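You operate a simulated robot arm through the tools that you are given. There is no shell and no other tool.

You are at the controls of a simulated robot arm. One attempt, no reset.

## Task
Move the blue coupler from the green air port to the orange one.
Fine: first red valve shut and blue valve open till the set gauge shows zero; afterwards blue valve shut, then red valve open.

It is judged by the outcome, as a careful person would: the job done as asked, and still so three seconds after it is handed in. It fails if anything else is knocked over, pushed out of place, dropped, spilled or broken.

## Robot
A 6-joint arm with a three-finger gripper, fixed in place. Base frame: the origin is on the floor under the middle of its stand, x ahead of it, y to its left, z up. Lengths are in cm, angles in rad, forces in N, time in s.
It reaches about 121.3 cm from its shoulder. Its first joint turns from -2.897 to 2.897 rad. Payload 4.89 kg.
The TCP is the grasp point between the finger pads, 3 cm short of the fingertips. In the tool frame z runs along the fingers and y along their closing line. The gripper opens to 16.4 cm; its body begins 12.5 cm behind the TCP.
Orientation is that of the tool frame in the base frame, as a unit quaternion [w, x, y, z]. With the fingers straight down and closing along the base's y, the tool's x points along the base's -x, its y along +y and its z along -z.

## Interface
- The arm moves only by the tool apply_moves. Its argument "rows" is a list of rows, each a list of 7 numbers: the shift along the tool's x, y, z in cm, then the turn, a rotation vector about the tool's x, y, z in rad, then the opening, from 0 (shut) to 1 (fully open). In form: [[dx, dy, dz, wx, wy, wz, fingers], ...]. A call has 1 to 20 rows; each row is the pose to reach, as a shift and turn from the pose commanded when the call began, along the tool's axes at that moment. Each row takes 0.2 s and may step no farther than 5 cm and 0.15 rad from the row before; otherwise, or with a gripper value out of range, the whole call is refused. A pose out of reach is approached as far as the arm can. The call stops where the force on the tool passes 90 N (or 10 N more than at its start, if that is more) or the arm is blocked; 0.2 s more then pass. Each finger travels about 10.8 cm/s and halts on what it meets, pressing with about 34 N; the grip force reading is that of the motor and also rises with nothing between the fingers. The clock runs only during rows and for 0.2 s after the last one: add rows that repeat a pose to give the fingers time. It gives the time, the measured TCP pose, the force on the tool (base axes), the opening and the grip force at its end, in the units of the frame above (readings bear some noise), with the torque about the TCP (base axes, N m) and any sound that the robot's microphone picked up.
- Cameras (640 x 400 px; columns grow to the right, rows downward): "scene" is fixed at [40.25, -50.06, 181.84]; the picture's right is [0.95, -0.32, 0.00], its down [-0.22, -0.66, -0.72] and it looks along [0.23, 0.68, -0.69] (base axes); focal length 324 px, centre (320, 200). "wrist" rides on the gripper at [7.6, -0.2, -15.2] in the tool frame; the picture's right is [0.02, 1.00, 0.00], its down [-0.88, 0.02, -0.47] and it looks along [-0.47, 0.01, 0.88] (tool axes); focal length 247 px, centre (320, 200). There is no depth. A picture from a camera that has moved, and an enlarged one, comes with that camera's place and axes in the base frame and with its lens.
- get_image(camera): a new picture of that camera. It takes no simulated time.
- raise_lower(by): moves the trunk up (or, below 0, down) by that many cm; the arm rides with it, the base frame stays. It gives what a move gives, with no picture.
- zoom(camera, box): a new picture of the part [left, top, right, bottom] of that camera's present view, enlarged. It takes no simulated time.
- close_job(): hands the job in; it is judged then, once.

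Places have to be worked out from the pictures, the camera data and where the tool is seen. Open the gripper and draw the arm clear of the work before you hand the job in, unless the task says otherwise.

The tools are called after "Emit:" as a command line: name --pt "numbers of a row" for each row, then --argument value for the rest, lists and objects as JSON in quotes. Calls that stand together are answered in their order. apply_moves: Moves the arm, as the interface text tells. Its arguments: {"type":"object","properties":{"rows":{"type":"array"}},"required":["rows"]} The other tools are called the same way: raise_lower (by) moves the trunk up or down; get_image (camera) takes a picture; zoom (camera, box) takes an enlarged picture of a part of a camera's view; close_job () hands the job in.

At the start:

```text
clock: 0.0
position: [45.99, 49.7, 131.85]
tool_rot: [-0.001, 0.0, 1.0, 0.0]
force: [0.8, 0.0, 0.1]
moment: [0.02, 0.02, 0.03]
finger_gap: 16.37
gripper_force: 0.1
trunk travel left (down, up): [-17.5, 21.5]
```

scene: 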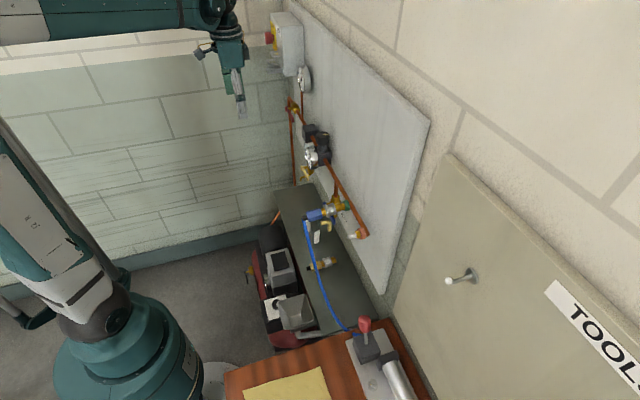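
wrist: 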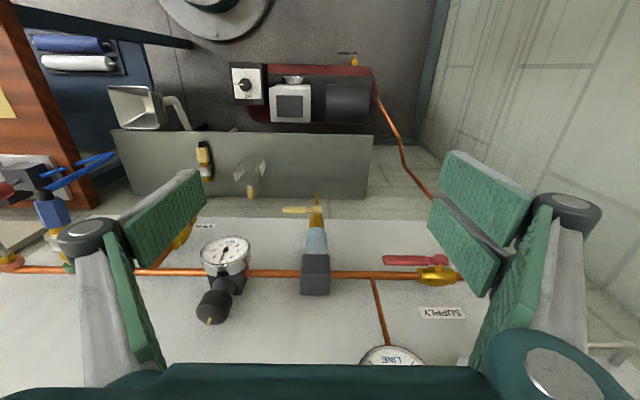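

I start by looking closely at the scene: the panel with red valve, gauges, filter, blue valve and coupler. I take zoomed pictures of both cameras.

Emit:
zoom --camera "scene" --box '[240, 60, 400, 160]'

Emit:
zoom --camera "scene" --box '[260, 140, 420, 240]'

Emit:
zoom --camera "scene" --box '[240, 220, 440, 345]'

Emit:
zoom --camera "wrist" --box '[160, 180, 480, 380]'

Emit:
zoom --camera "wrist" --box '[0, 120, 240, 270]'

```text
4.00 times, centred on (320, 110) of scene
camera zoom: at [40.25, -50.06, 181.84], right [0.95, -0.32, 0.0], down [-0.22, -0.66, -0.72], along [0.23, 0.68, -0.69], focal length 1294 px, centre (320, 560)
```

zoom: 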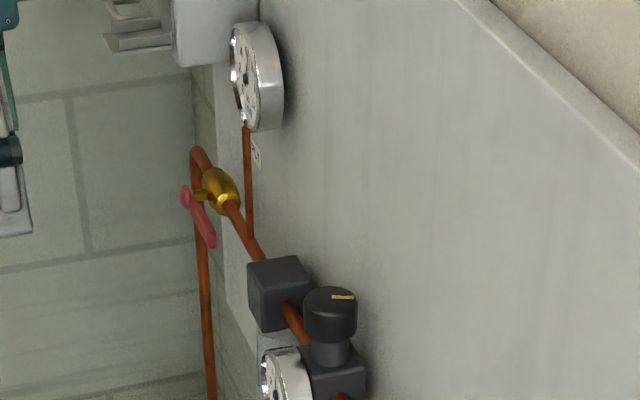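

```text
4.00 times, centred on (340, 190) of scene
camera zoom: at [40.25, -50.06, 181.84], right [0.95, -0.32, 0.0], down [-0.22, -0.66, -0.72], along [0.23, 0.68, -0.69], focal length 1294 px, centre (240, 240)
```

zoom: 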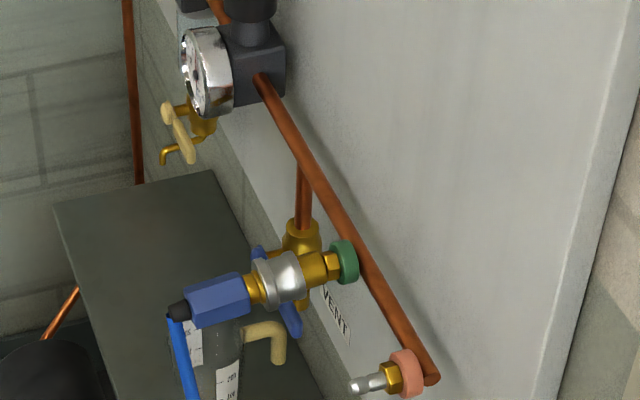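

```text
3.20 times, centred on (340, 282) of scene
camera zoom: at [40.25, -50.06, 181.84], right [0.95, -0.32, 0.0], down [-0.22, -0.66, -0.72], along [0.23, 0.68, -0.69], focal length 1035 px, centre (256, -64)
```

zoom: 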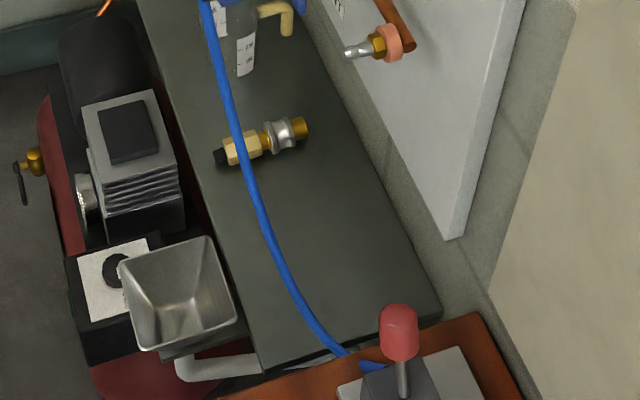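

```text
2.00 times, centred on (320, 280) of wrist
camera zoom: at [38.27, 49.62, 146.98], right [-0.02, 1.0, 0.0], down [0.88, 0.02, 0.47], along [0.47, 0.01, -0.88], focal length 494 px, centre (320, 40)
```

zoom: 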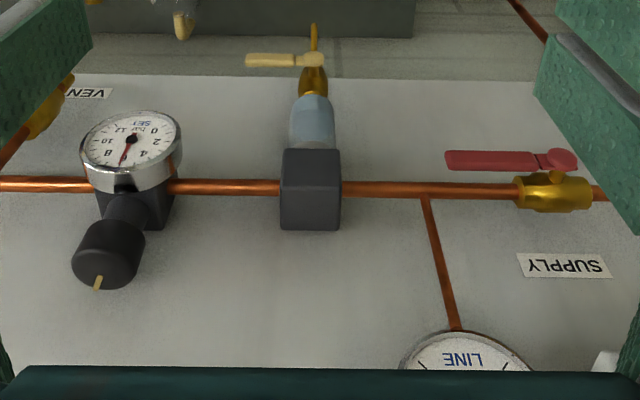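

```text
2.67 times, centred on (120, 195) of wrist
camera zoom: at [38.27, 49.62, 146.98], right [-0.02, 1.0, 0.0], down [0.88, 0.02, 0.47], along [0.47, 0.01, -0.88], focal length 659 px, centre (853, 213)
```

zoom: 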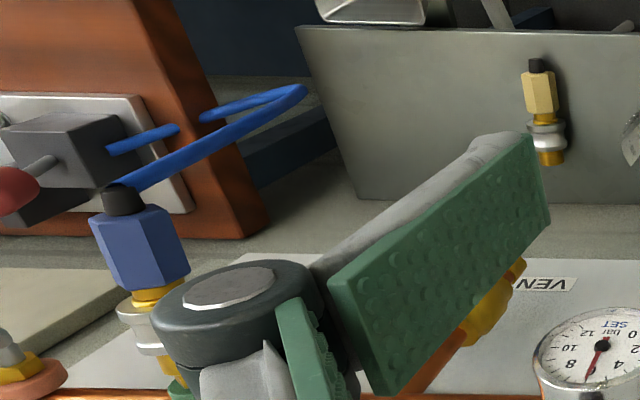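

The panel seems to stand in a plane near x≈75 with the main pipe along y at z≈116; the red handle pivots about (66, 70.5, 116), lying along the pipe (open), and the coupler axis runs along x at about y=10, z=115.5. I'll draw back a little and tilt the tool forward to view the panel better.

Emit:
apply_moves --pt "1 -1.5 0 0 -0.14 0 1" --pt "2 -3 0 0 -0.28 0 1" --pt "3 -4.5 0 0 -0.42 0 1" --pt "4 -6 0 0 -0.56 0 1" --pt "5 -7.5 0 0 -0.7 0 1" --pt "6 -9 0 0 -0.84 0 1" --pt "7 -10.5 0 0 -0.98 0 1" --pt "8 -12 0 0 -1.08 0 1"

Emit:
get_image --camera "wrist"

Emit:
get_image --camera "scene"

```text
clock: 1.8
position: [37.89, 37.85, 131.85]
tool_rot: [0.515, -0.001, 0.857, 0.001]
force: [-0.3, 0.4, -0.8]
moment: [-0.05, -0.04, -0.14]
finger_gap: 16.39
gripper_force: 0.0
trunk travel left (down, up): [-17.5, 21.5]
```

```text
taken
camera wrist: at [20.83, 37.63, 132.21], right [-0.01, 1.0, -0.02], down [0.0, 0.02, 1.0], along [1.0, 0.01, 0.0], focal length 247 px, centre (320, 200)
```

wrist: 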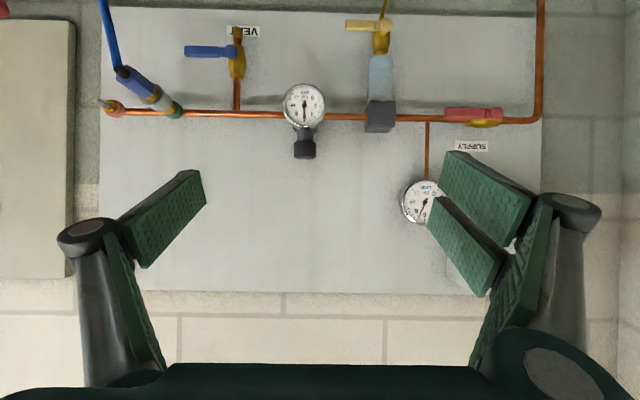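

```text
taken
```

scene: 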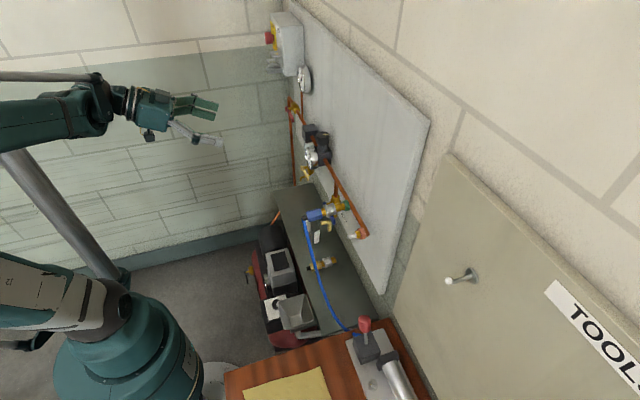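

The camera now looks straight at the panel (upside down: picture down = up). I zoom in on each group.

Emit:
zoom --camera "wrist" --box '[80, 0, 336, 160]'

Emit:
zoom --camera "wrist" --box '[320, 0, 576, 160]'

Emit:
zoom --camera "wrist" --box '[270, 80, 342, 125]'

Emit:
zoom --camera "wrist" --box '[384, 170, 456, 215]'

```text
2.50 times, centred on (208, 80) of wrist
camera zoom: at [20.83, 37.63, 132.21], right [-0.01, 1.0, -0.02], down [0.0, 0.02, 1.0], along [1.0, 0.01, 0.0], focal length 617 px, centre (600, 500)
```

zoom: 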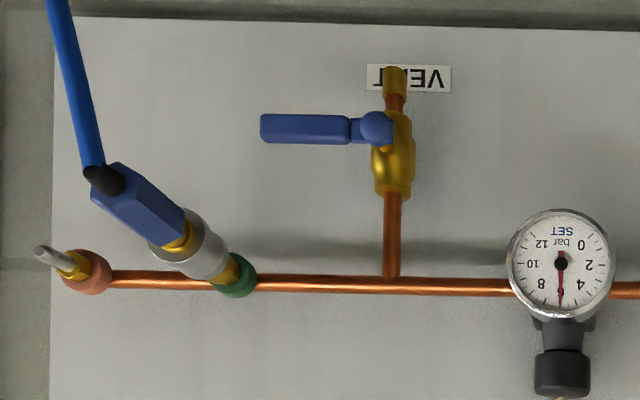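

```text
2.50 times, centred on (448, 80) of wrist
camera zoom: at [20.83, 37.63, 132.21], right [-0.01, 1.0, -0.02], down [0.0, 0.02, 1.0], along [1.0, 0.01, 0.0], focal length 617 px, centre (0, 500)
```

zoom: 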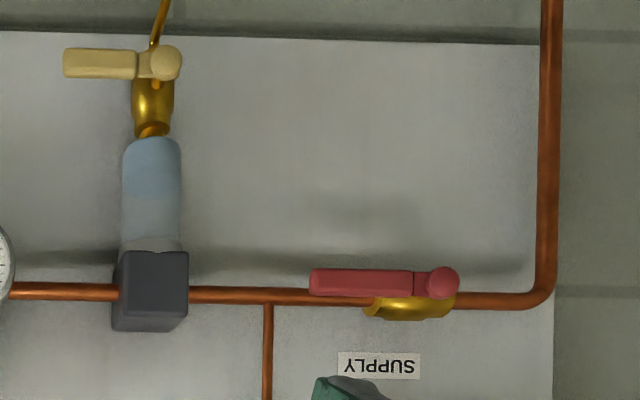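

```text
8.89 times, centred on (306, 102) of wrist
camera zoom: at [20.83, 37.63, 132.21], right [-0.01, 1.0, -0.02], down [0.0, 0.02, 1.0], along [1.0, 0.01, 0.0], focal length 2195 px, centre (444, 1067)
```

zoom: 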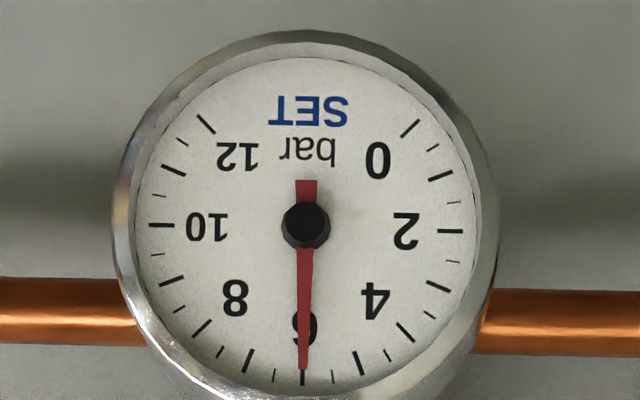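

```text
8.89 times, centred on (420, 192) of wrist
camera zoom: at [20.83, 37.63, 132.21], right [-0.01, 1.0, -0.02], down [0.0, 0.02, 1.0], along [1.0, 0.01, 0.0], focal length 2195 px, centre (-569, 267)
```

zoom: 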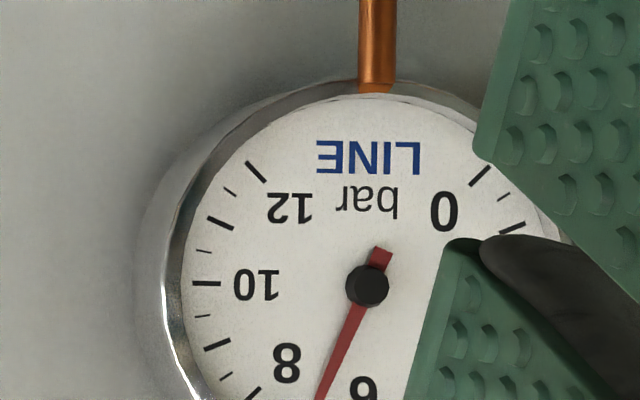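

SET reads 6 bar; red handle lies along the pipe (open), blue handle lies across its vertical pipe (shut), and the orange nipple is free at about (66, -2, 115). I level the tool so the fingers point at the wall, then roll it 90° to straddle the red handle.

Emit:
apply_moves --pt "0 0 0 0 -0.13 0 1" --pt "0 0 0 0 -0.26 0 1" --pt "0 0 0 0 -0.39 0 1" --pt "0 0 0 0 -0.489 0 1"

```text
clock: 2.8
position: [37.95, 37.74, 131.79]
tool_rot: [0.707, -0.001, 0.707, 0.0]
force: [-0.1, -0.7, -0.5]
moment: [-0.01, 0.02, 0.13]
finger_gap: 16.4
gripper_force: 0.2
trunk travel left (down, up): [-17.5, 21.5]
```

The tool is level. Now I roll +90° about the tool axis while moving to about (46, 64, 116) in front of the red handle, well clear of it.

Emit:
apply_moves --pt "1.4 2.4 0.7 0 0 0.1428 1" --pt "2.9 4.8 1.5 0 0 0.2856 0.9" --pt "4.3 7.2 2.2 0 0 0.4284 0.8" --pt "5.7 9.6 2.9 0 0 0.5712 0.7" --pt "7.2 12.0 3.6 0 0 0.714 0.6" --pt "8.6 14.3 4.4 0 0 0.8568 0.5" --pt "10.1 16.7 5.1 0 0 0.9996 0.4" --pt "11.5 19.1 5.8 0 0 1.1424 0.35" --pt "12.9 21.5 6.5 0 0 1.2852 0.35" --pt "14.4 23.9 7.3 0 0 1.428 0.35" --pt "15.8 26.3 8.0 0 0 1.5708 0.35"

Emit:
get_image --camera "wrist"

Emit:
get_image --camera "scene"

```text
clock: 4.6
position: [42.31, 46.12, 123.42]
tool_rot: [0.604, 0.374, 0.601, 0.366]
force: [-0.8, 0.8, -0.5]
moment: [-0.02, 0.0, -0.09]
finger_gap: 5.74
gripper_force: 0.1
trunk travel left (down, up): [-17.5, 21.5]
stopped in row 8: the arm was blocked; the commanded pose is now the measured one
```

```text
taken
camera wrist: at [27.11, 52.94, 119.75], right [0.01, 0.47, 0.88], down [-0.48, -0.77, 0.42], along [0.88, -0.43, 0.22], focal length 247 px, centre (320, 200)
```

wrist: 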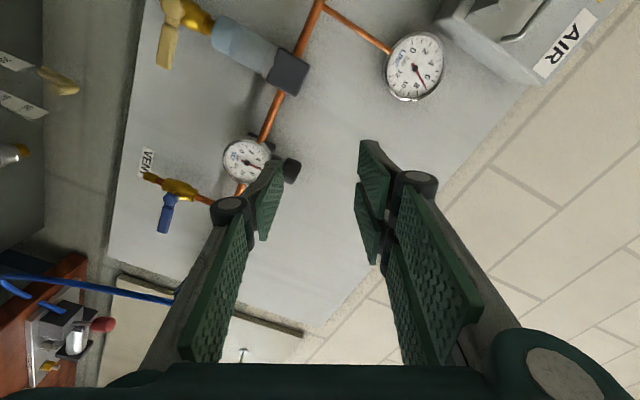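

```text
taken
```

scene: 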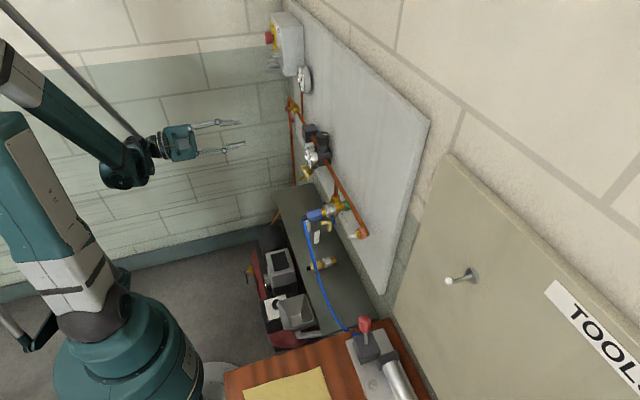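

The arm stopped mid-way ("blocked") in free air, probably at a joint limit or singular wrist pose. I test by small pure translation in +y without further roll.

Emit:
apply_moves --pt "0.895 0.447 0 0 0 0 0.35" --pt "1.79 0.894 0 0 0 0 0.35" --pt "2.68 1.34 0 0 0 0 0.35" --pt "3.58 1.79 0 0 0 0 0.35" --pt "4.47 2.24 0 0 0 0 0.35"

```text
clock: 6.0
position: [42.91, 46.53, 124.03]
tool_rot: [0.609, 0.382, 0.596, 0.358]
force: [-0.2, 0.4, 0.5]
moment: [-0.04, 0.01, 0.0]
finger_gap: 5.73
gripper_force: 0.0
trunk travel left (down, up): [-17.5, 21.5]
stopped in row 5: the arm was blocked; the commanded pose is now the measured one
```

Still blocked, so this roll direction runs into a joint limit. I roll back toward zero (and onward the other way later) while holding position.

Emit:
apply_moves --pt "0 0 0 0 0 -0.14 0.35" --pt "0 0 0 0 0 -0.28 0.35" --pt "0 0 0 0 0 -0.42 0.35" --pt "0 0 0 0 0 -0.56 0.35" --pt "0 0 0 0 0 -0.7 0.35" --pt "0 0 0 0 0 -0.84 0.35" --pt "0 0 0 0 0 -0.98 0.35" --pt "0 0 0 0 0 -1.117 0.35"

Emit:
get_image --camera "scene"

```text
clock: 7.8
position: [42.76, 46.44, 124.09]
tool_rot: [0.706, 0.008, 0.708, -0.02]
force: [-2.8, -1.1, -1.1]
moment: [-0.04, -0.14, 0.11]
finger_gap: 5.74
gripper_force: 0.1
trunk travel left (down, up): [-17.5, 21.5]
```

```text
taken
```

scene: 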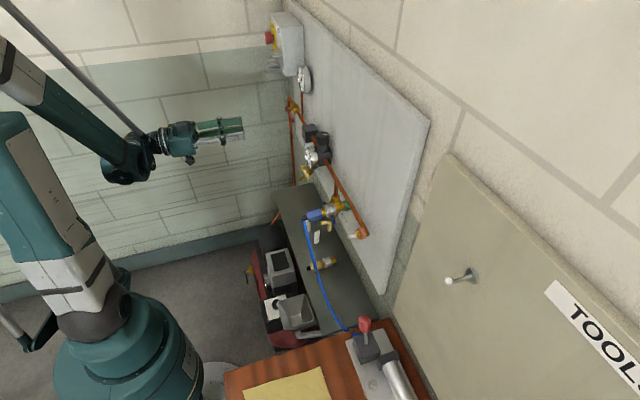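

Back at roll 0. I test moving in +y at this roll toward y≈62.

Emit:
apply_moves --pt "0.5 2 0 0 0 0 0.35" --pt "1 4 0 0 0 0 0.35" --pt "1.5 6 0 0 0 0 0.35" --pt "2 8 0 0 0 0 0.35" --pt "2.5 10 0 0 0 0 0.35" --pt "3 12 0 0 0 0 0.35" --pt "3.5 14 0 0 0 0 0.35"

Emit:
get_image --camera "scene"

```text
clock: 8.9
position: [42.88, 45.57, 123.96]
tool_rot: [0.706, 0.019, 0.707, -0.03]
force: [-0.3, -0.3, 0.0]
moment: [0.01, 0.04, 0.02]
finger_gap: 5.75
gripper_force: 0.0
trunk travel left (down, up): [-17.5, 21.5]
stopped in row 5: the arm was blocked; the commanded pose is now the measured one
```

```text
taken
```

scene: 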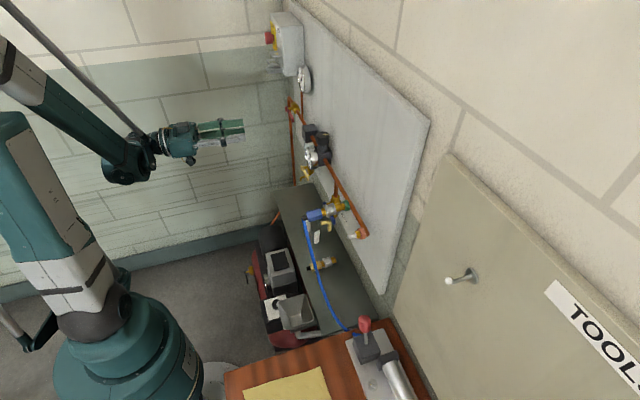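

Roll isn't the cause; +y is blocked here, likely an arm joint limit with the wrist so far back. I test moving forward (+x) instead.

Emit:
apply_moves --pt "0 0 2 0 0 0 0.35" --pt "0 0 4 0 0 0 0.35" --pt "0 0 6 0 0 0 0.35" --pt "0 0 8 0 0 0 0.35"

```text
clock: 9.9
position: [50.83, 45.55, 123.88]
tool_rot: [0.706, 0.017, 0.707, -0.027]
force: [-0.3, -0.3, -0.9]
moment: [0.02, 0.01, 0.05]
finger_gap: 5.76
gripper_force: 0.1
trunk travel left (down, up): [-17.5, 21.5]
```

Forward motion works. Now I try +y again from here.

Emit:
apply_moves --pt "0 2 0 0 0 0 0.35" --pt "0 4 0 0 0 0 0.35" --pt "0 6 0 0 0 0 0.35" --pt "0 8 0 0 0 0 0.35"

Emit:
get_image --camera "scene"

```text
clock: 10.9
position: [51.32, 53.6, 123.85]
tool_rot: [0.706, 0.018, 0.707, -0.027]
force: [-0.2, -0.1, -0.1]
moment: [-0.03, 0.03, 0.07]
finger_gap: 5.71
gripper_force: 0.1
trunk travel left (down, up): [-17.5, 21.5]
```

```text
taken
```

scene: 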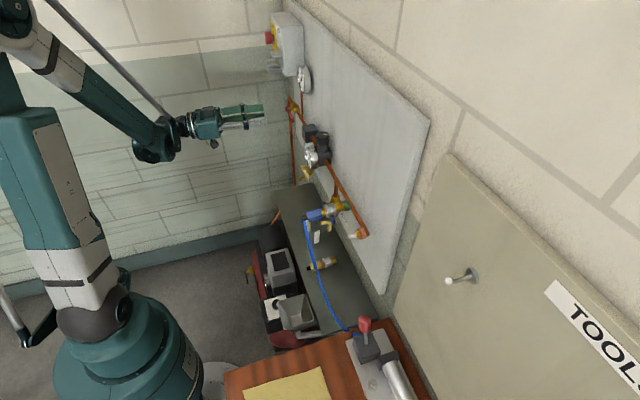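

That works: the arm just needs the wrist further forward. I continue to y≈63, z≈116 and correct the small tilt.

Emit:
apply_moves --pt "1.6 2 0.3 -0.02 0 0.003 0.35" --pt "3.2 4 0.6 -0.04 0 0.006 0.35" --pt "4.8 6 0.9 -0.064 0 0.013 0.35" --pt "6.4 8 1.2 -0.064 0 0.013 0.35" --pt "7.9 9.9 1.5 -0.064 0 0.013 0.35"

Emit:
get_image --camera "wrist"

```text
clock: 12.1
position: [53.34, 63.3, 115.89]
tool_rot: [0.706, -0.002, 0.708, 0.0]
force: [-1.3, -0.8, 1.1]
moment: [0.02, 0.14, 0.13]
finger_gap: 5.75
gripper_force: 0.1
trunk travel left (down, up): [-17.5, 21.5]
```

```text
taken
camera wrist: at [37.94, 63.13, 108.26], right [0.0, 1.0, -0.02], down [-0.47, 0.02, 0.88], along [0.88, 0.01, 0.47], focal length 247 px, centre (320, 200)
```

wrist: 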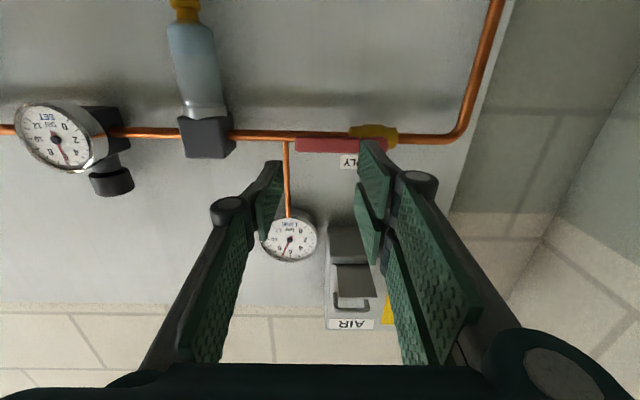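

Now at (53.3, 63.3, 115.9) in front of the red handle. I roll +90° in place.

Emit:
apply_moves --pt "0 0 0 0 0 0.1428 0.35" --pt "0 0 0 0 0 0.2856 0.35" --pt "0 0 0 0 0 0.4284 0.35" --pt "0 0 0 0 0 0.5712 0.35" --pt "0 0 0 0 0 0.714 0.35" --pt "0 0 0 0 0 0.8568 0.35" --pt "0 0 0 0 0 0.9996 0.35" --pt "0 0 0 0 0 1.1424 0.35" --pt "0 0 0 0 0 1.2852 0.35" --pt "0 0 0 0 0 1.428 0.35" --pt "0 0 0 0 0 1.5708 0.35"

Emit:
get_image --camera "wrist"

Emit:
get_image --camera "scene"

```text
clock: 14.5
position: [53.34, 63.31, 115.88]
tool_rot: [0.527, 0.469, 0.534, 0.466]
force: [-0.7, -1.1, -0.2]
moment: [0.02, 0.02, 0.02]
finger_gap: 5.74
gripper_force: 0.0
out of reach, approached as far as the arm can: row 11
trunk travel left (down, up): [-17.5, 21.5]
```

```text
taken
camera wrist: at [38.0, 70.8, 114.84], right [0.01, 0.15, 0.99], down [-0.47, -0.87, 0.14], along [0.88, -0.47, 0.06], focal length 247 px, centre (320, 200)
```

wrist: 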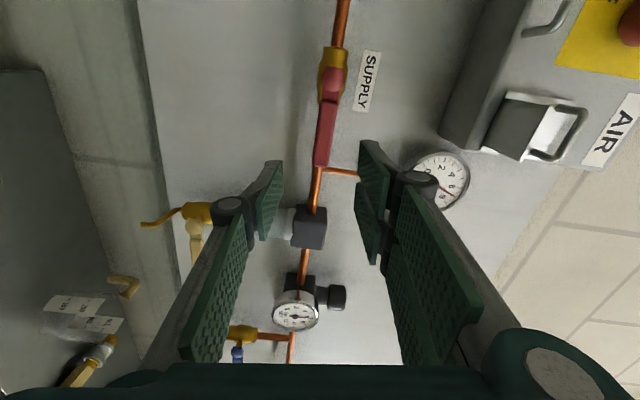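

```text
taken
```

scene: 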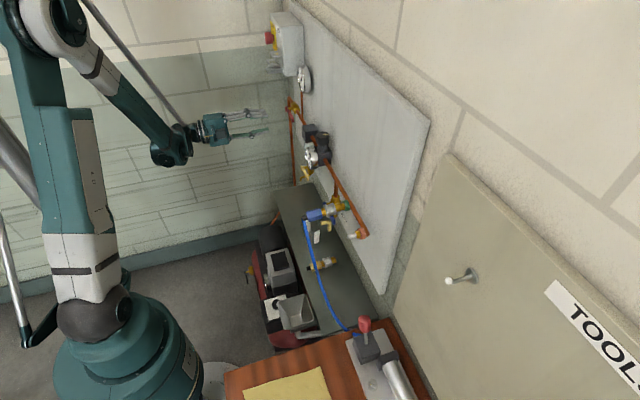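

The joint's roll limit is near +83° here, so I'll instead roll the other way to −90°, which leaves room to turn the handle either way.

Emit:
apply_moves --pt "0 0 0 0 0 -0.145 0.35" --pt "0 0 0 0 0 -0.29 0.35" --pt "0 0 0 0 0 -0.435 0.35" --pt "0 0 0 0 0 -0.58 0.35" --pt "0 0 0 0 0 -0.725 0.35" --pt "0 0 0 0 0 -0.87 0.35" --pt "0 0 0 0 0 -1.015 0.35" --pt "0 0 0 0 0 -1.16 0.35" --pt "0 0 0 0 0 -1.305 0.35" --pt "0 0 0 0 0 -1.45 0.35" --pt "0 0 0 0 0 -1.595 0.35" --pt "0 0 0 0 0 -1.74 0.35" --pt "0 0 0 0 0 -1.885 0.35" --pt "0 0 0 0 0 -2.03 0.35" --pt "0 0 0 0 0 -2.175 0.35" --pt "0 0 0 0 0 -2.32 0.35" --pt "0 0 0 0 0 -2.465 0.35" --pt "0 0 0 0 0 -2.61 0.35" --pt "0 0 0 0 0 -2.755 0.35" --pt "0 0 0 0 0 -2.9 0.35"

Emit:
get_image --camera "wrist"

```text
clock: 18.7
position: [53.24, 63.24, 115.71]
tool_rot: [0.525, -0.475, 0.53, -0.467]
force: [0.5, 0.3, -0.4]
moment: [0.0, -0.02, 0.0]
finger_gap: 5.76
gripper_force: 0.1
trunk travel left (down, up): [-17.5, 21.5]
```

```text
taken
camera wrist: at [37.98, 55.66, 115.22], right [-0.01, 0.09, -1.0], down [-0.47, 0.88, 0.09], along [0.88, 0.47, 0.03], focal length 247 px, centre (320, 200)
```

wrist: 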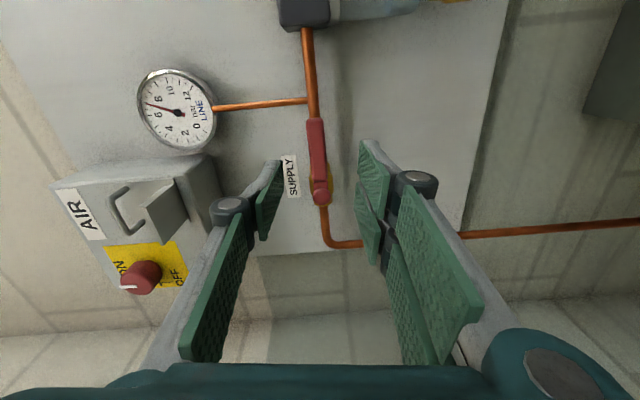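

A good view: the red handle sits centred between the open fingers. I zoom to measure it precisely before advancing.

Emit:
zoom --camera "wrist" --box '[256, 90, 416, 190]'

Emit:
zoom --camera "wrist" --box '[256, 150, 416, 250]'

Emit:
zoom --camera "scene" --box '[180, 60, 340, 160]'

```text
4.00 times, centred on (336, 140) of wrist
camera zoom: at [37.98, 55.66, 115.22], right [-0.01, 0.09, -1.0], down [-0.47, 0.88, 0.09], along [0.88, 0.47, 0.03], focal length 988 px, centre (256, 440)
```

zoom: 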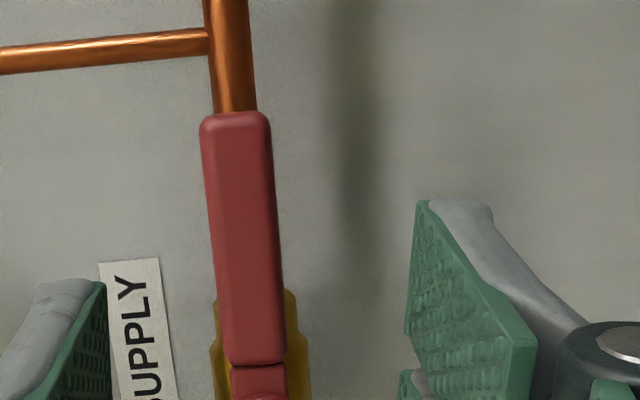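

```text
4.00 times, centred on (336, 200) of wrist
camera zoom: at [37.98, 55.66, 115.22], right [-0.01, 0.09, -1.0], down [-0.47, 0.88, 0.09], along [0.88, 0.47, 0.03], focal length 988 px, centre (256, 200)
```

zoom: 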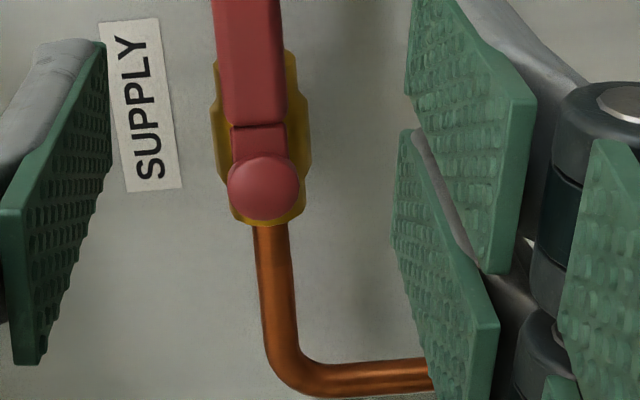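

```text
4.00 times, centred on (260, 110) of scene
camera zoom: at [40.25, -50.06, 181.84], right [0.95, -0.32, 0.0], down [-0.22, -0.66, -0.72], along [0.23, 0.68, -0.69], focal length 1294 px, centre (560, 560)
```

zoom: 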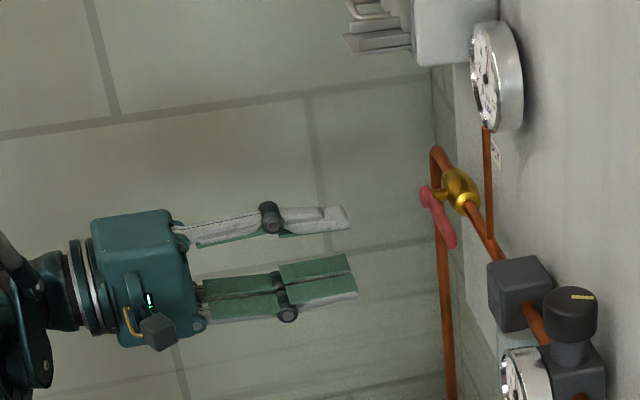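

Handle: knob at about (65.8, 70.3, 116), tip y≈60.6, ~1.9 cm wide; the pipe front is near x≈69.5. I advance with fingers straddling the handle until fingertips are at x≈67.3.

Emit:
apply_moves --pt "0 0 2 0 0 -0.05 0.35" --pt "0 -0.1 4 0 0 -0.1 0.35" --pt "0 -0.2 6 0 0 -0.1 0.35" --pt "0 -0.2 8 0 0 -0.1 0.35" --pt "0 -0.2 9.5 0 0 -0.1 0.35" --pt "0 -0.2 11 0 0 -0.1 0.35"

Emit:
get_image --camera "wrist"

Emit:
zoom --camera "scene" --box '[220, 60, 348, 140]'

```text
clock: 20.1
position: [64.3, 63.27, 115.87]
tool_rot: [0.501, -0.501, 0.506, -0.493]
force: [-0.3, 0.1, 0.0]
moment: [0.01, 0.0, -0.03]
finger_gap: 5.73
gripper_force: 0.2
trunk travel left (down, up): [-17.5, 21.5]
```

```text
taken
camera wrist: at [48.99, 55.54, 115.98], right [-0.01, -0.01, -1.0], down [-0.48, 0.88, 0.0], along [0.88, 0.48, -0.01], focal length 247 px, centre (320, 200)
```

wrist: 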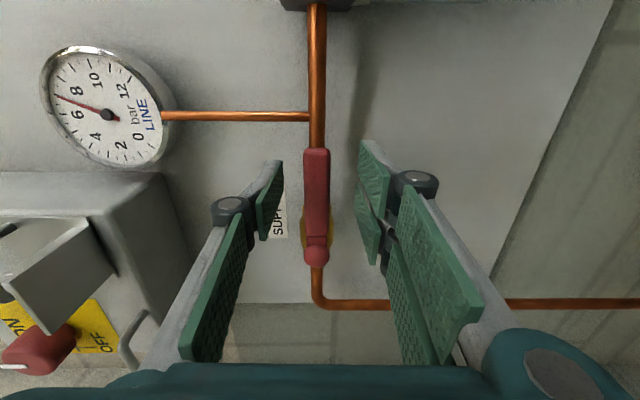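

```text
5.00 times, centred on (284, 100) of scene
camera zoom: at [40.25, -50.06, 181.84], right [0.95, -0.32, 0.0], down [-0.22, -0.66, -0.72], along [0.23, 0.68, -0.69], focal length 1617 px, centre (500, 700)
```

zoom: 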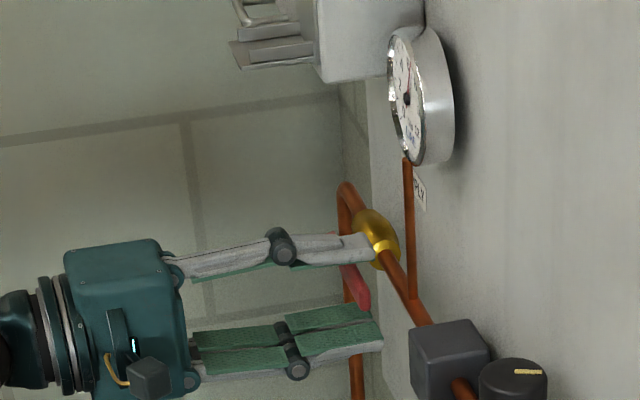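

The handle is caged between the fingertips. Closing clockwise should turn it downward, so I test with a gentle downward move in small steps.

Emit:
apply_moves --pt "0 0.6 0 0 0 0 0.35" --pt "0 1.2 0 0 0 0 0.35" --pt "0 1.7 0 0 0 0 0.35" --pt "0 2.1 0 0 0 0 0.35" --pt "0 2.5 0 0 0 0 0.35" --pt "0 2.8 0 0 0 0 0.35"

Emit:
get_image --camera "wrist"

```text
clock: 21.5
position: [64.42, 63.36, 113.02]
tool_rot: [0.502, -0.5, 0.505, -0.492]
force: [1.0, -1.1, 1.6]
moment: [0.04, 0.01, -0.03]
finger_gap: 5.78
gripper_force: 0.3
trunk travel left (down, up): [-17.5, 21.5]
```

```text
taken
camera wrist: at [49.02, 55.6, 113.3], right [-0.01, -0.01, -1.0], down [-0.48, 0.88, 0.0], along [0.88, 0.48, -0.01], focal length 247 px, centre (320, 200)
```

wrist: 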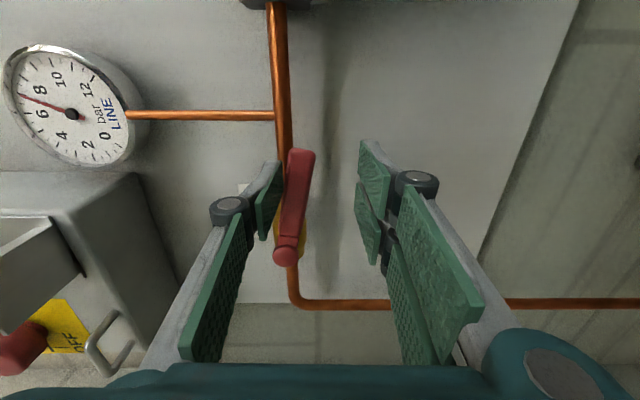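

The handle moves freely downward (tip swung down ~9°). I continue following the arc around the pivot, rolling with it.

Emit:
apply_moves --pt "-0.49 0.886 0 0 0 0.14 0.35" --pt "-1.1 1.695 0 0 0 0.279 0.35" --pt "-1.81 2.41 0 0 0 0.419 0.35" --pt "-2.62 3.02 0 0 0 0.559 0.35" --pt "-3.51 3.52 0 0 0 0.698 0.35" --pt "-4.45 3.88 0 0 0 0.838 0.35" --pt "-5.44 4.11 0 0 0 0.977 0.35" --pt "-6.45 4.2 0 0 0 1.117 0.35" --pt "-7.46 4.15 0 0 0 1.257 0.35" --pt "-8.0 4.07 0 0 0 1.33 0.35"

Emit:
get_image --camera "wrist"

Emit:
zoom --camera "scene" --box '[220, 60, 348, 140]'

```text
clock: 23.7
position: [64.29, 71.39, 109.13]
tool_rot: [0.699, -0.081, 0.707, -0.078]
force: [0.7, -1.2, -0.3]
moment: [0.03, 0.0, -0.01]
finger_gap: 5.8
gripper_force: 0.2
trunk travel left (down, up): [-17.5, 21.5]
```

```text
taken
camera wrist: at [48.88, 69.5, 101.83], right [-0.01, 0.97, -0.24], down [-0.46, 0.21, 0.86], along [0.89, 0.12, 0.45], focal length 247 px, centre (320, 200)
```

wrist: 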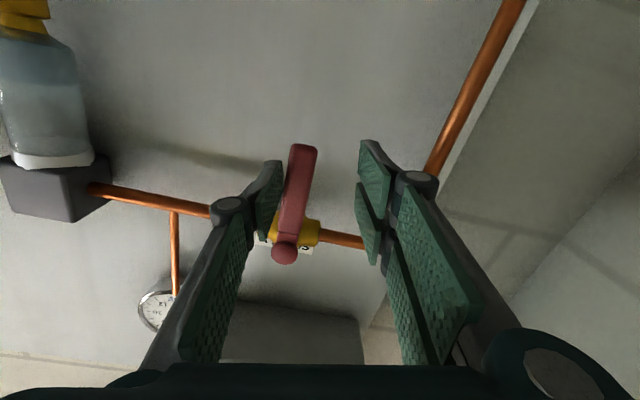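

```text
5.00 times, centred on (284, 100) of scene
camera zoom: at [40.25, -50.06, 181.84], right [0.95, -0.32, 0.0], down [-0.22, -0.66, -0.72], along [0.23, 0.68, -0.69], focal length 1617 px, centre (500, 700)
```

zoom: 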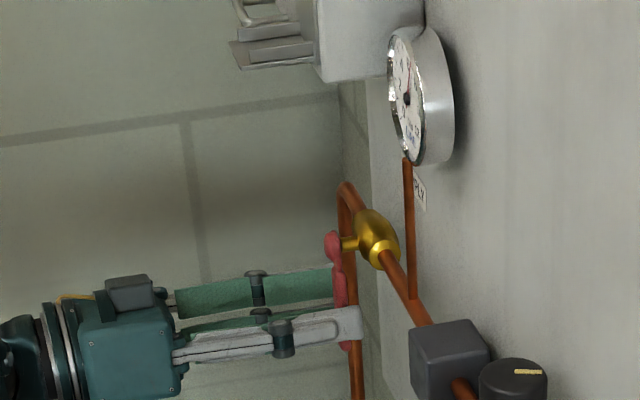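

The handle is now nearly vertical (about 87°). I press gently a bit further in +y to reach its stop and watch the force.

Emit:
apply_moves --pt "-0.07 0.29 0 0 0 0.05 0.35" --pt "-0.14 0.58 0 0 0 0.1 0.35" --pt "-0.18 0.78 0 0 0 0.13 0.35"

Emit:
zoom --camera "wrist" --box '[224, 110, 416, 280]'

```text
clock: 24.5
position: [64.3, 72.15, 109.23]
tool_rot: [0.702, -0.034, 0.71, -0.033]
force: [3.5, -13.6, 4.6]
moment: [0.05, -0.07, -0.25]
finger_gap: 6.3
gripper_force: 7.2
trunk travel left (down, up): [-17.5, 21.5]
```

```text
2.35 times, centred on (320, 195) of wrist
camera zoom: at [48.89, 71.18, 101.76], right [0.0, 0.99, -0.12], down [-0.46, 0.1, 0.88], along [0.89, 0.06, 0.46], focal length 581 px, centre (320, 212)
```

zoom: 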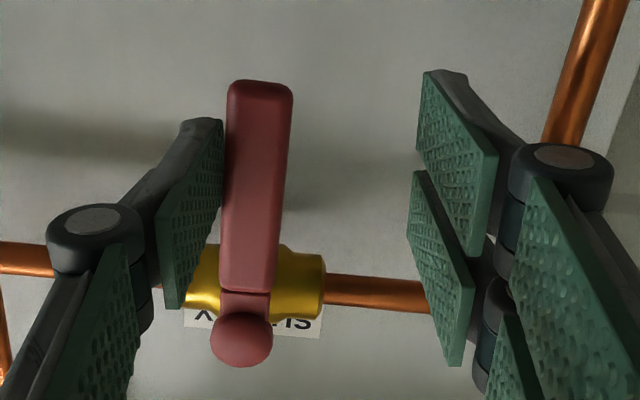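

Reaction of ~14 N and the finger being pushed back show the red handle is at its closed stop, pointing straight down. I ease off and withdraw straight back, then check the picture.

Emit:
apply_moves --pt "0.1 -0.8 0 0 0 0 0.35" --pt "0.15 -1.6 0 0 0 0 0.35" --pt "0.15 -1.8 -2 0 0 0 0.35" --pt "0.15 -1.8 -4 0 0 0 0.35" --pt "0.15 -1.8 -6.5 0 0 0 0.35" --pt "0.15 -1.8 -9 0 0 0 0.35" --pt "0.15 -1.8 -12 0 0 0 0.35"

Emit:
get_image --camera "wrist"

Emit:
zoom --camera "scene" --box '[220, 60, 348, 140]'

```text
clock: 26.1
position: [52.26, 70.26, 109.23]
tool_rot: [0.702, -0.034, 0.711, -0.034]
force: [0.9, -0.5, -0.6]
moment: [0.0, -0.05, 0.0]
finger_gap: 5.74
gripper_force: 0.1
trunk travel left (down, up): [-17.5, 21.5]
```

```text
taken
camera wrist: at [36.96, 69.38, 101.88], right [0.0, 0.99, -0.12], down [-0.46, 0.1, 0.88], along [0.89, 0.06, 0.46], focal length 247 px, centre (320, 200)
```

wrist: 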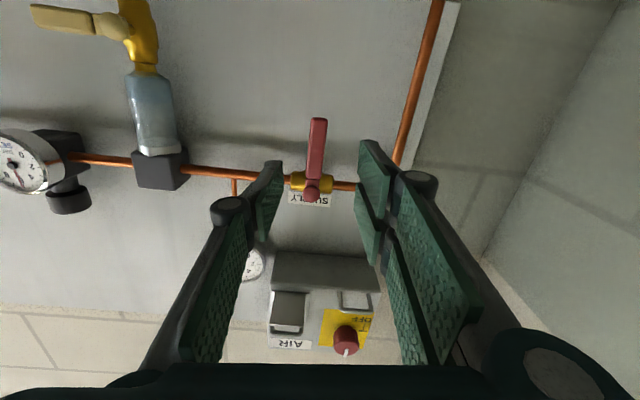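

```text
5.00 times, centred on (284, 100) of scene
camera zoom: at [40.25, -50.06, 181.84], right [0.95, -0.32, 0.0], down [-0.22, -0.66, -0.72], along [0.23, 0.68, -0.69], focal length 1617 px, centre (500, 700)
```

zoom: 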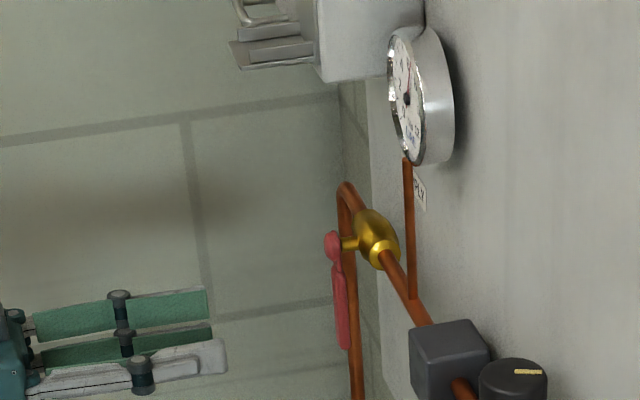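

Red valve is shut (handle straight down). Next I carry the hand across to y≈25 in front of the panel, keeping fingertips at x≤55, to look at the blue valve and the hose.

Emit:
apply_moves --pt "-0.23 -2.84 -0.06 0 0 0.03 0.35" --pt "-0.45 -5.69 -0.12 0 0 0.06 0.35" --pt "-0.68 -8.53 -0.19 0 0 0.096 0.35" --pt "-0.91 -11.4 -0.25 0 0 0.096 0.35" --pt "-1.14 -14.2 -0.31 0 0 0.096 0.35" --pt "-1.36 -17.1 -0.37 0 0 0.096 0.35" --pt "-1.59 -19.9 -0.44 0 0 0.096 0.35" --pt "-1.82 -22.75 -0.5 0 0 0.096 0.35" --pt "-2.05 -25.6 -0.56 0 0 0.096 0.35" --pt "-2.27 -28.4 -0.62 0 0 0.096 0.35" --pt "-2.5 -31.3 -0.69 0 0 0.096 0.35" --pt "-2.73 -34.1 -0.75 0 0 0.096 0.35" --pt "-2.96 -37 -0.81 0 0 0.096 0.35" --pt "-3.18 -39.8 -0.87 0 0 0.096 0.35" --pt "-3.41 -42.6 -0.94 0 0 0.096 0.35" --pt "-3.64 -45.5 -1 0 0 0.096 0.35"

Emit:
get_image --camera "wrist"

Emit:
get_image --camera "scene"

```text
clock: 29.5
position: [51.25, 25.54, 117.71]
tool_rot: [0.701, -0.002, 0.713, 0.0]
force: [0.1, 1.7, 0.7]
moment: [0.0, -0.02, -0.28]
finger_gap: 5.77
gripper_force: 0.0
out of reach, approached as far as the arm can: row 14, 15
trunk travel left (down, up): [-17.5, 21.5]
```

```text
taken
camera wrist: at [35.92, 25.24, 110.23], right [0.0, 1.0, -0.02], down [-0.46, 0.02, 0.89], along [0.89, 0.01, 0.46], focal length 247 px, centre (320, 200)
```

wrist: 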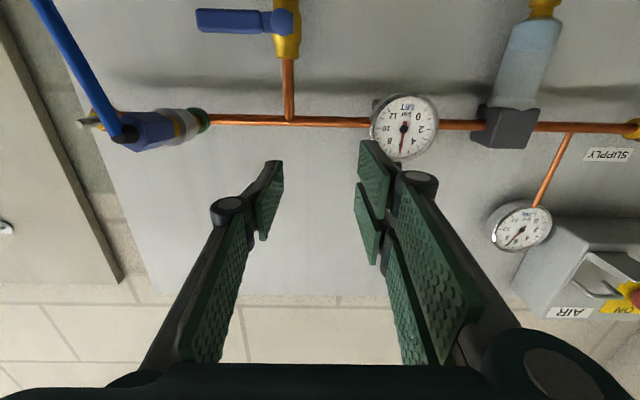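

```text
taken
```

scene: 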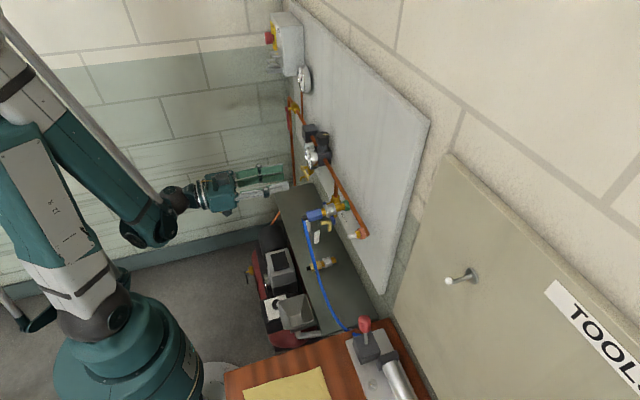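

SET still reads 6 bar; the hose hangs at about x≈56, y≈6–9, clear of the blue handle (pivot (66, 21.4, 105.6), tip y≈12.9). Lowering the trunk 12 cm brings the hand level with the blue handle and gives the arm a better posture.

Emit:
raise_lower --by -12

Emit:
get_image --camera "wrist"

Emit:
get_image --camera "scene"

```text
clock: 31.0
position: [51.4, 25.45, 105.72]
tool_rot: [0.702, -0.001, 0.712, 0.0]
force: [-0.1, 0.1, -0.7]
moment: [-0.04, 0.0, 0.02]
finger_gap: 5.73
gripper_force: 0.1
trunk travel left (down, up): [-5.5, 33.5]
```

```text
taken
camera wrist: at [36.0, 25.24, 98.24], right [0.0, 1.0, -0.02], down [-0.46, 0.02, 0.89], along [0.89, 0.01, 0.46], focal length 247 px, centre (320, 200)
```

wrist: 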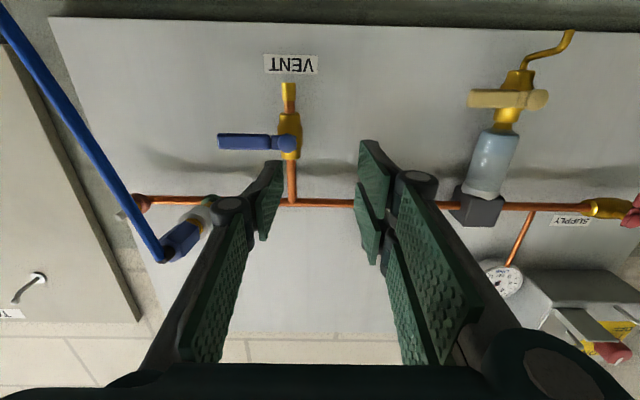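

```text
taken
```

scene: 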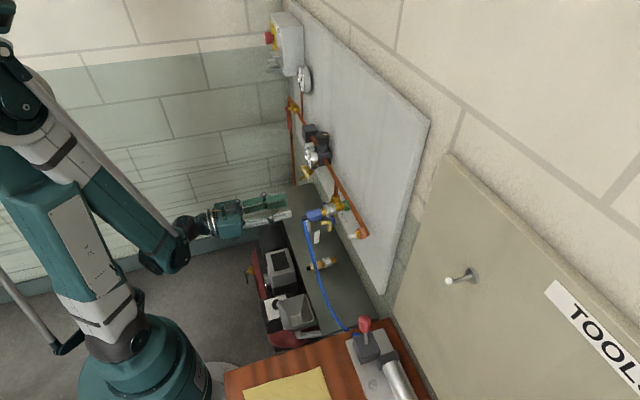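

Handle and hose are clearly separated here. I roll +83° (camera side away from the hose) while keeping clear of the panel.

Emit:
apply_moves --pt "0 -0.7 0 0 0 0.145 0.35" --pt "0 -1.4 0 0 0 0.29 0.35" --pt "0 -2.1 0 0 0 0.435 0.35" --pt "0 -2.8 0 0 0 0.58 0.35" --pt "0 -3.5 0 0 0 0.725 0.35" --pt "0 -4.2 0 0 0 0.87 0.35" --pt "0 -4.9 0 0 0 1.015 0.35" --pt "0 -5.6 0 0 0 1.16 0.35" --pt "0 -6.3 0 0 0 1.305 0.35" --pt "0 -7 0 0 0 1.45 0.35"

Emit:
get_image --camera "wrist"

```text
clock: 33.2
position: [51.52, 18.49, 106.06]
tool_rot: [0.523, 0.473, 0.535, 0.465]
force: [0.3, 0.4, -0.1]
moment: [0.0, 0.01, -0.03]
finger_gap: 5.75
gripper_force: 0.0
out of reach, approached as far as the arm can: row 6, 7, 8, 9, 10
trunk travel left (down, up): [-5.5, 33.5]
```

```text
taken
camera wrist: at [36.07, 26.02, 105.3], right [0.02, 0.14, 0.99], down [-0.47, -0.87, 0.13], along [0.88, -0.47, 0.05], focal length 247 px, centre (320, 200)
```

wrist: 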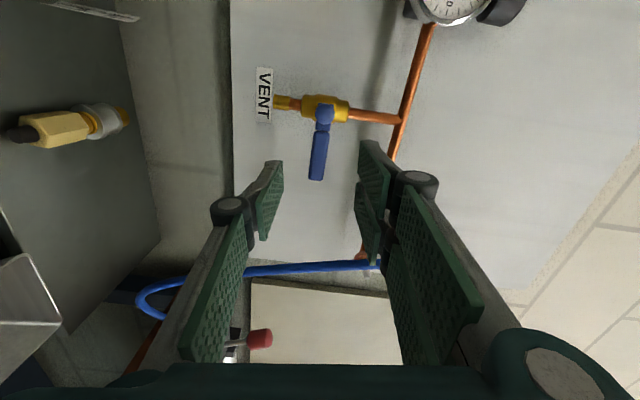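

The handle is centred between the fingers at roll ≈84°. I advance to x≈64.3 at y≈16, straddling the blue handle.

Emit:
apply_moves --pt "-0.8 -0.1 1.5 0 0 0 0.35" --pt "-1.6 -0.2 3.5 0 0 0 0.35" --pt "-2.48 -0.3 5.5 0 0 0 0.35" --pt "-2.48 -0.35 7.5 0 0 0 0.35" --pt "-2.48 -0.35 9.5 0 0 0 0.35" --pt "-2.48 -0.35 11.2 0 0 0 0.35" --pt "-2.48 -0.35 12.8 0 0 0 0.35"

Emit:
get_image --camera "wrist"

Emit:
zoom --camera "scene" --box '[250, 160, 410, 260]'

```text
clock: 34.8
position: [64.24, 16.02, 105.76]
tool_rot: [0.525, 0.472, 0.534, 0.466]
force: [-1.2, -0.1, -0.1]
moment: [0.05, 0.04, -0.01]
finger_gap: 5.74
gripper_force: 0.1
trunk travel left (down, up): [-5.5, 33.5]
```

```text
taken
camera wrist: at [48.86, 23.53, 104.88], right [0.01, 0.14, 0.99], down [-0.47, -0.87, 0.13], along [0.88, -0.47, 0.05], focal length 247 px, centre (320, 200)
```

wrist: 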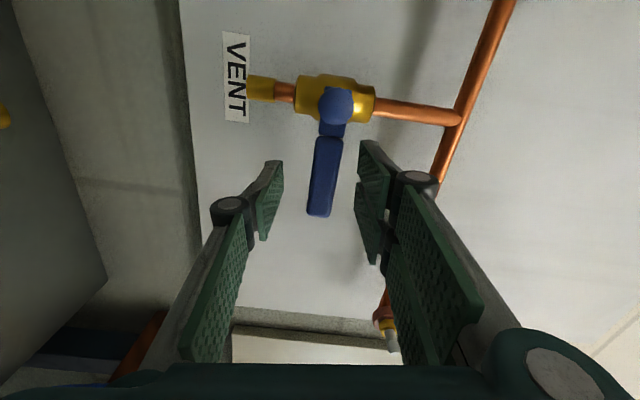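

```text
4.00 times, centred on (330, 210) of scene
camera zoom: at [40.25, -50.06, 181.84], right [0.95, -0.32, 0.0], down [-0.22, -0.66, -0.72], along [0.23, 0.68, -0.69], focal length 1294 px, centre (280, 160)
```

zoom: 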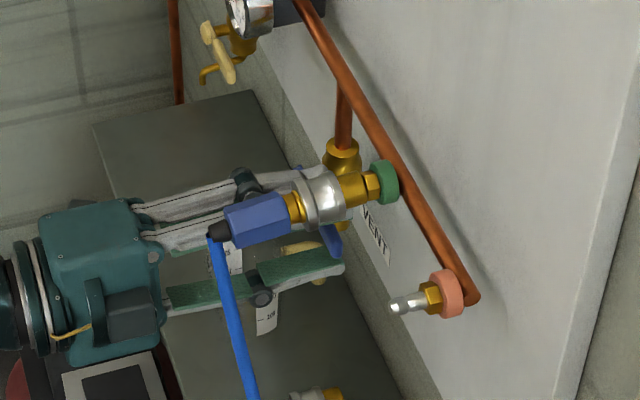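

The blue handle is caged; the coupler is clear. By the same convention it should open upward, so I test with a gentle upward move.

Emit:
apply_moves --pt "-0.06 0.6 0 0 0 0 0.35" --pt "-0.12 1.2 0 0 0 0 0.35" --pt "-0.18 1.8 0 0 0 0 0.35" --pt "-0.22 2.2 0 0 0 0 0.35" --pt "-0.25 2.5 0 0 0 0 0.35" --pt "-0.28 2.8 0 0 0 0 0.35"

Emit:
get_image --camera "wrist"

```text
clock: 36.2
position: [64.35, 16.1, 108.56]
tool_rot: [0.524, 0.472, 0.534, 0.466]
force: [-0.4, -0.5, -0.8]
moment: [-0.03, 0.0, -0.02]
finger_gap: 5.77
gripper_force: 0.3
trunk travel left (down, up): [-5.5, 33.5]
```

```text
taken
camera wrist: at [48.94, 23.59, 107.73], right [0.01, 0.14, 0.99], down [-0.47, -0.87, 0.13], along [0.88, -0.47, 0.05], focal length 247 px, centre (320, 200)
```

wrist: 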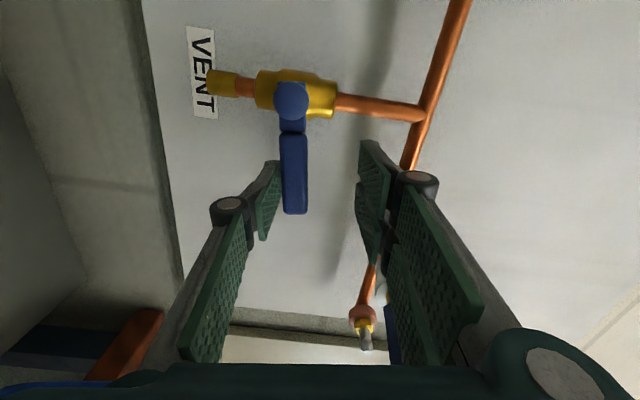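

The handle follows upward with no resistance, so I continue along the arc, rolling with it, up to ~82°.

Emit:
apply_moves --pt "0.375 0.766 0 0 0 -0.14 0.35" --pt "0.853 1.472 0 0 0 -0.279 0.35" --pt "1.423 2.104 0 0 0 -0.419 0.35" --pt "2.078 2.653 0 0 0 -0.559 0.35" --pt "2.802 3.103 0 0 0 -0.698 0.35" --pt "3.582 3.45 0 0 0 -0.838 0.35" --pt "4.401 3.683 0 0 0 -0.977 0.35" --pt "5.246 3.801 0 0 0 -1.117 0.35" --pt "6.099 3.799 0 0 0 -1.257 0.35"

Emit:
get_image --camera "wrist"

```text
clock: 38.2
position: [64.47, 22.6, 111.83]
tool_rot: [0.698, 0.066, 0.709, 0.068]
force: [0.6, -1.8, 0.3]
moment: [0.0, 0.0, 0.03]
finger_gap: 5.76
gripper_force: 1.0
trunk travel left (down, up): [-5.5, 33.5]
```

```text
taken
camera wrist: at [48.95, 23.85, 104.42], right [0.0, 0.99, 0.17], down [-0.46, -0.15, 0.88], along [0.89, -0.08, 0.45], focal length 247 px, centre (320, 200)
```

wrist: 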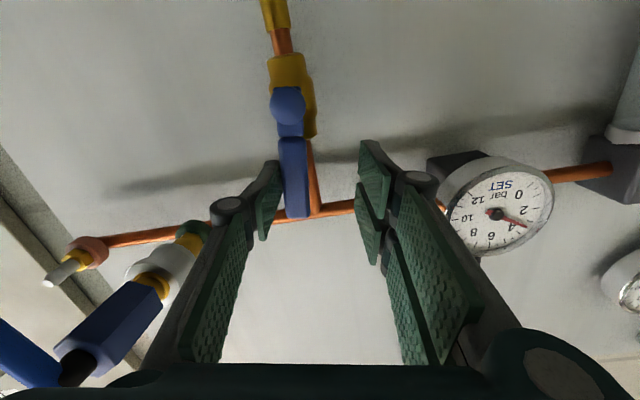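

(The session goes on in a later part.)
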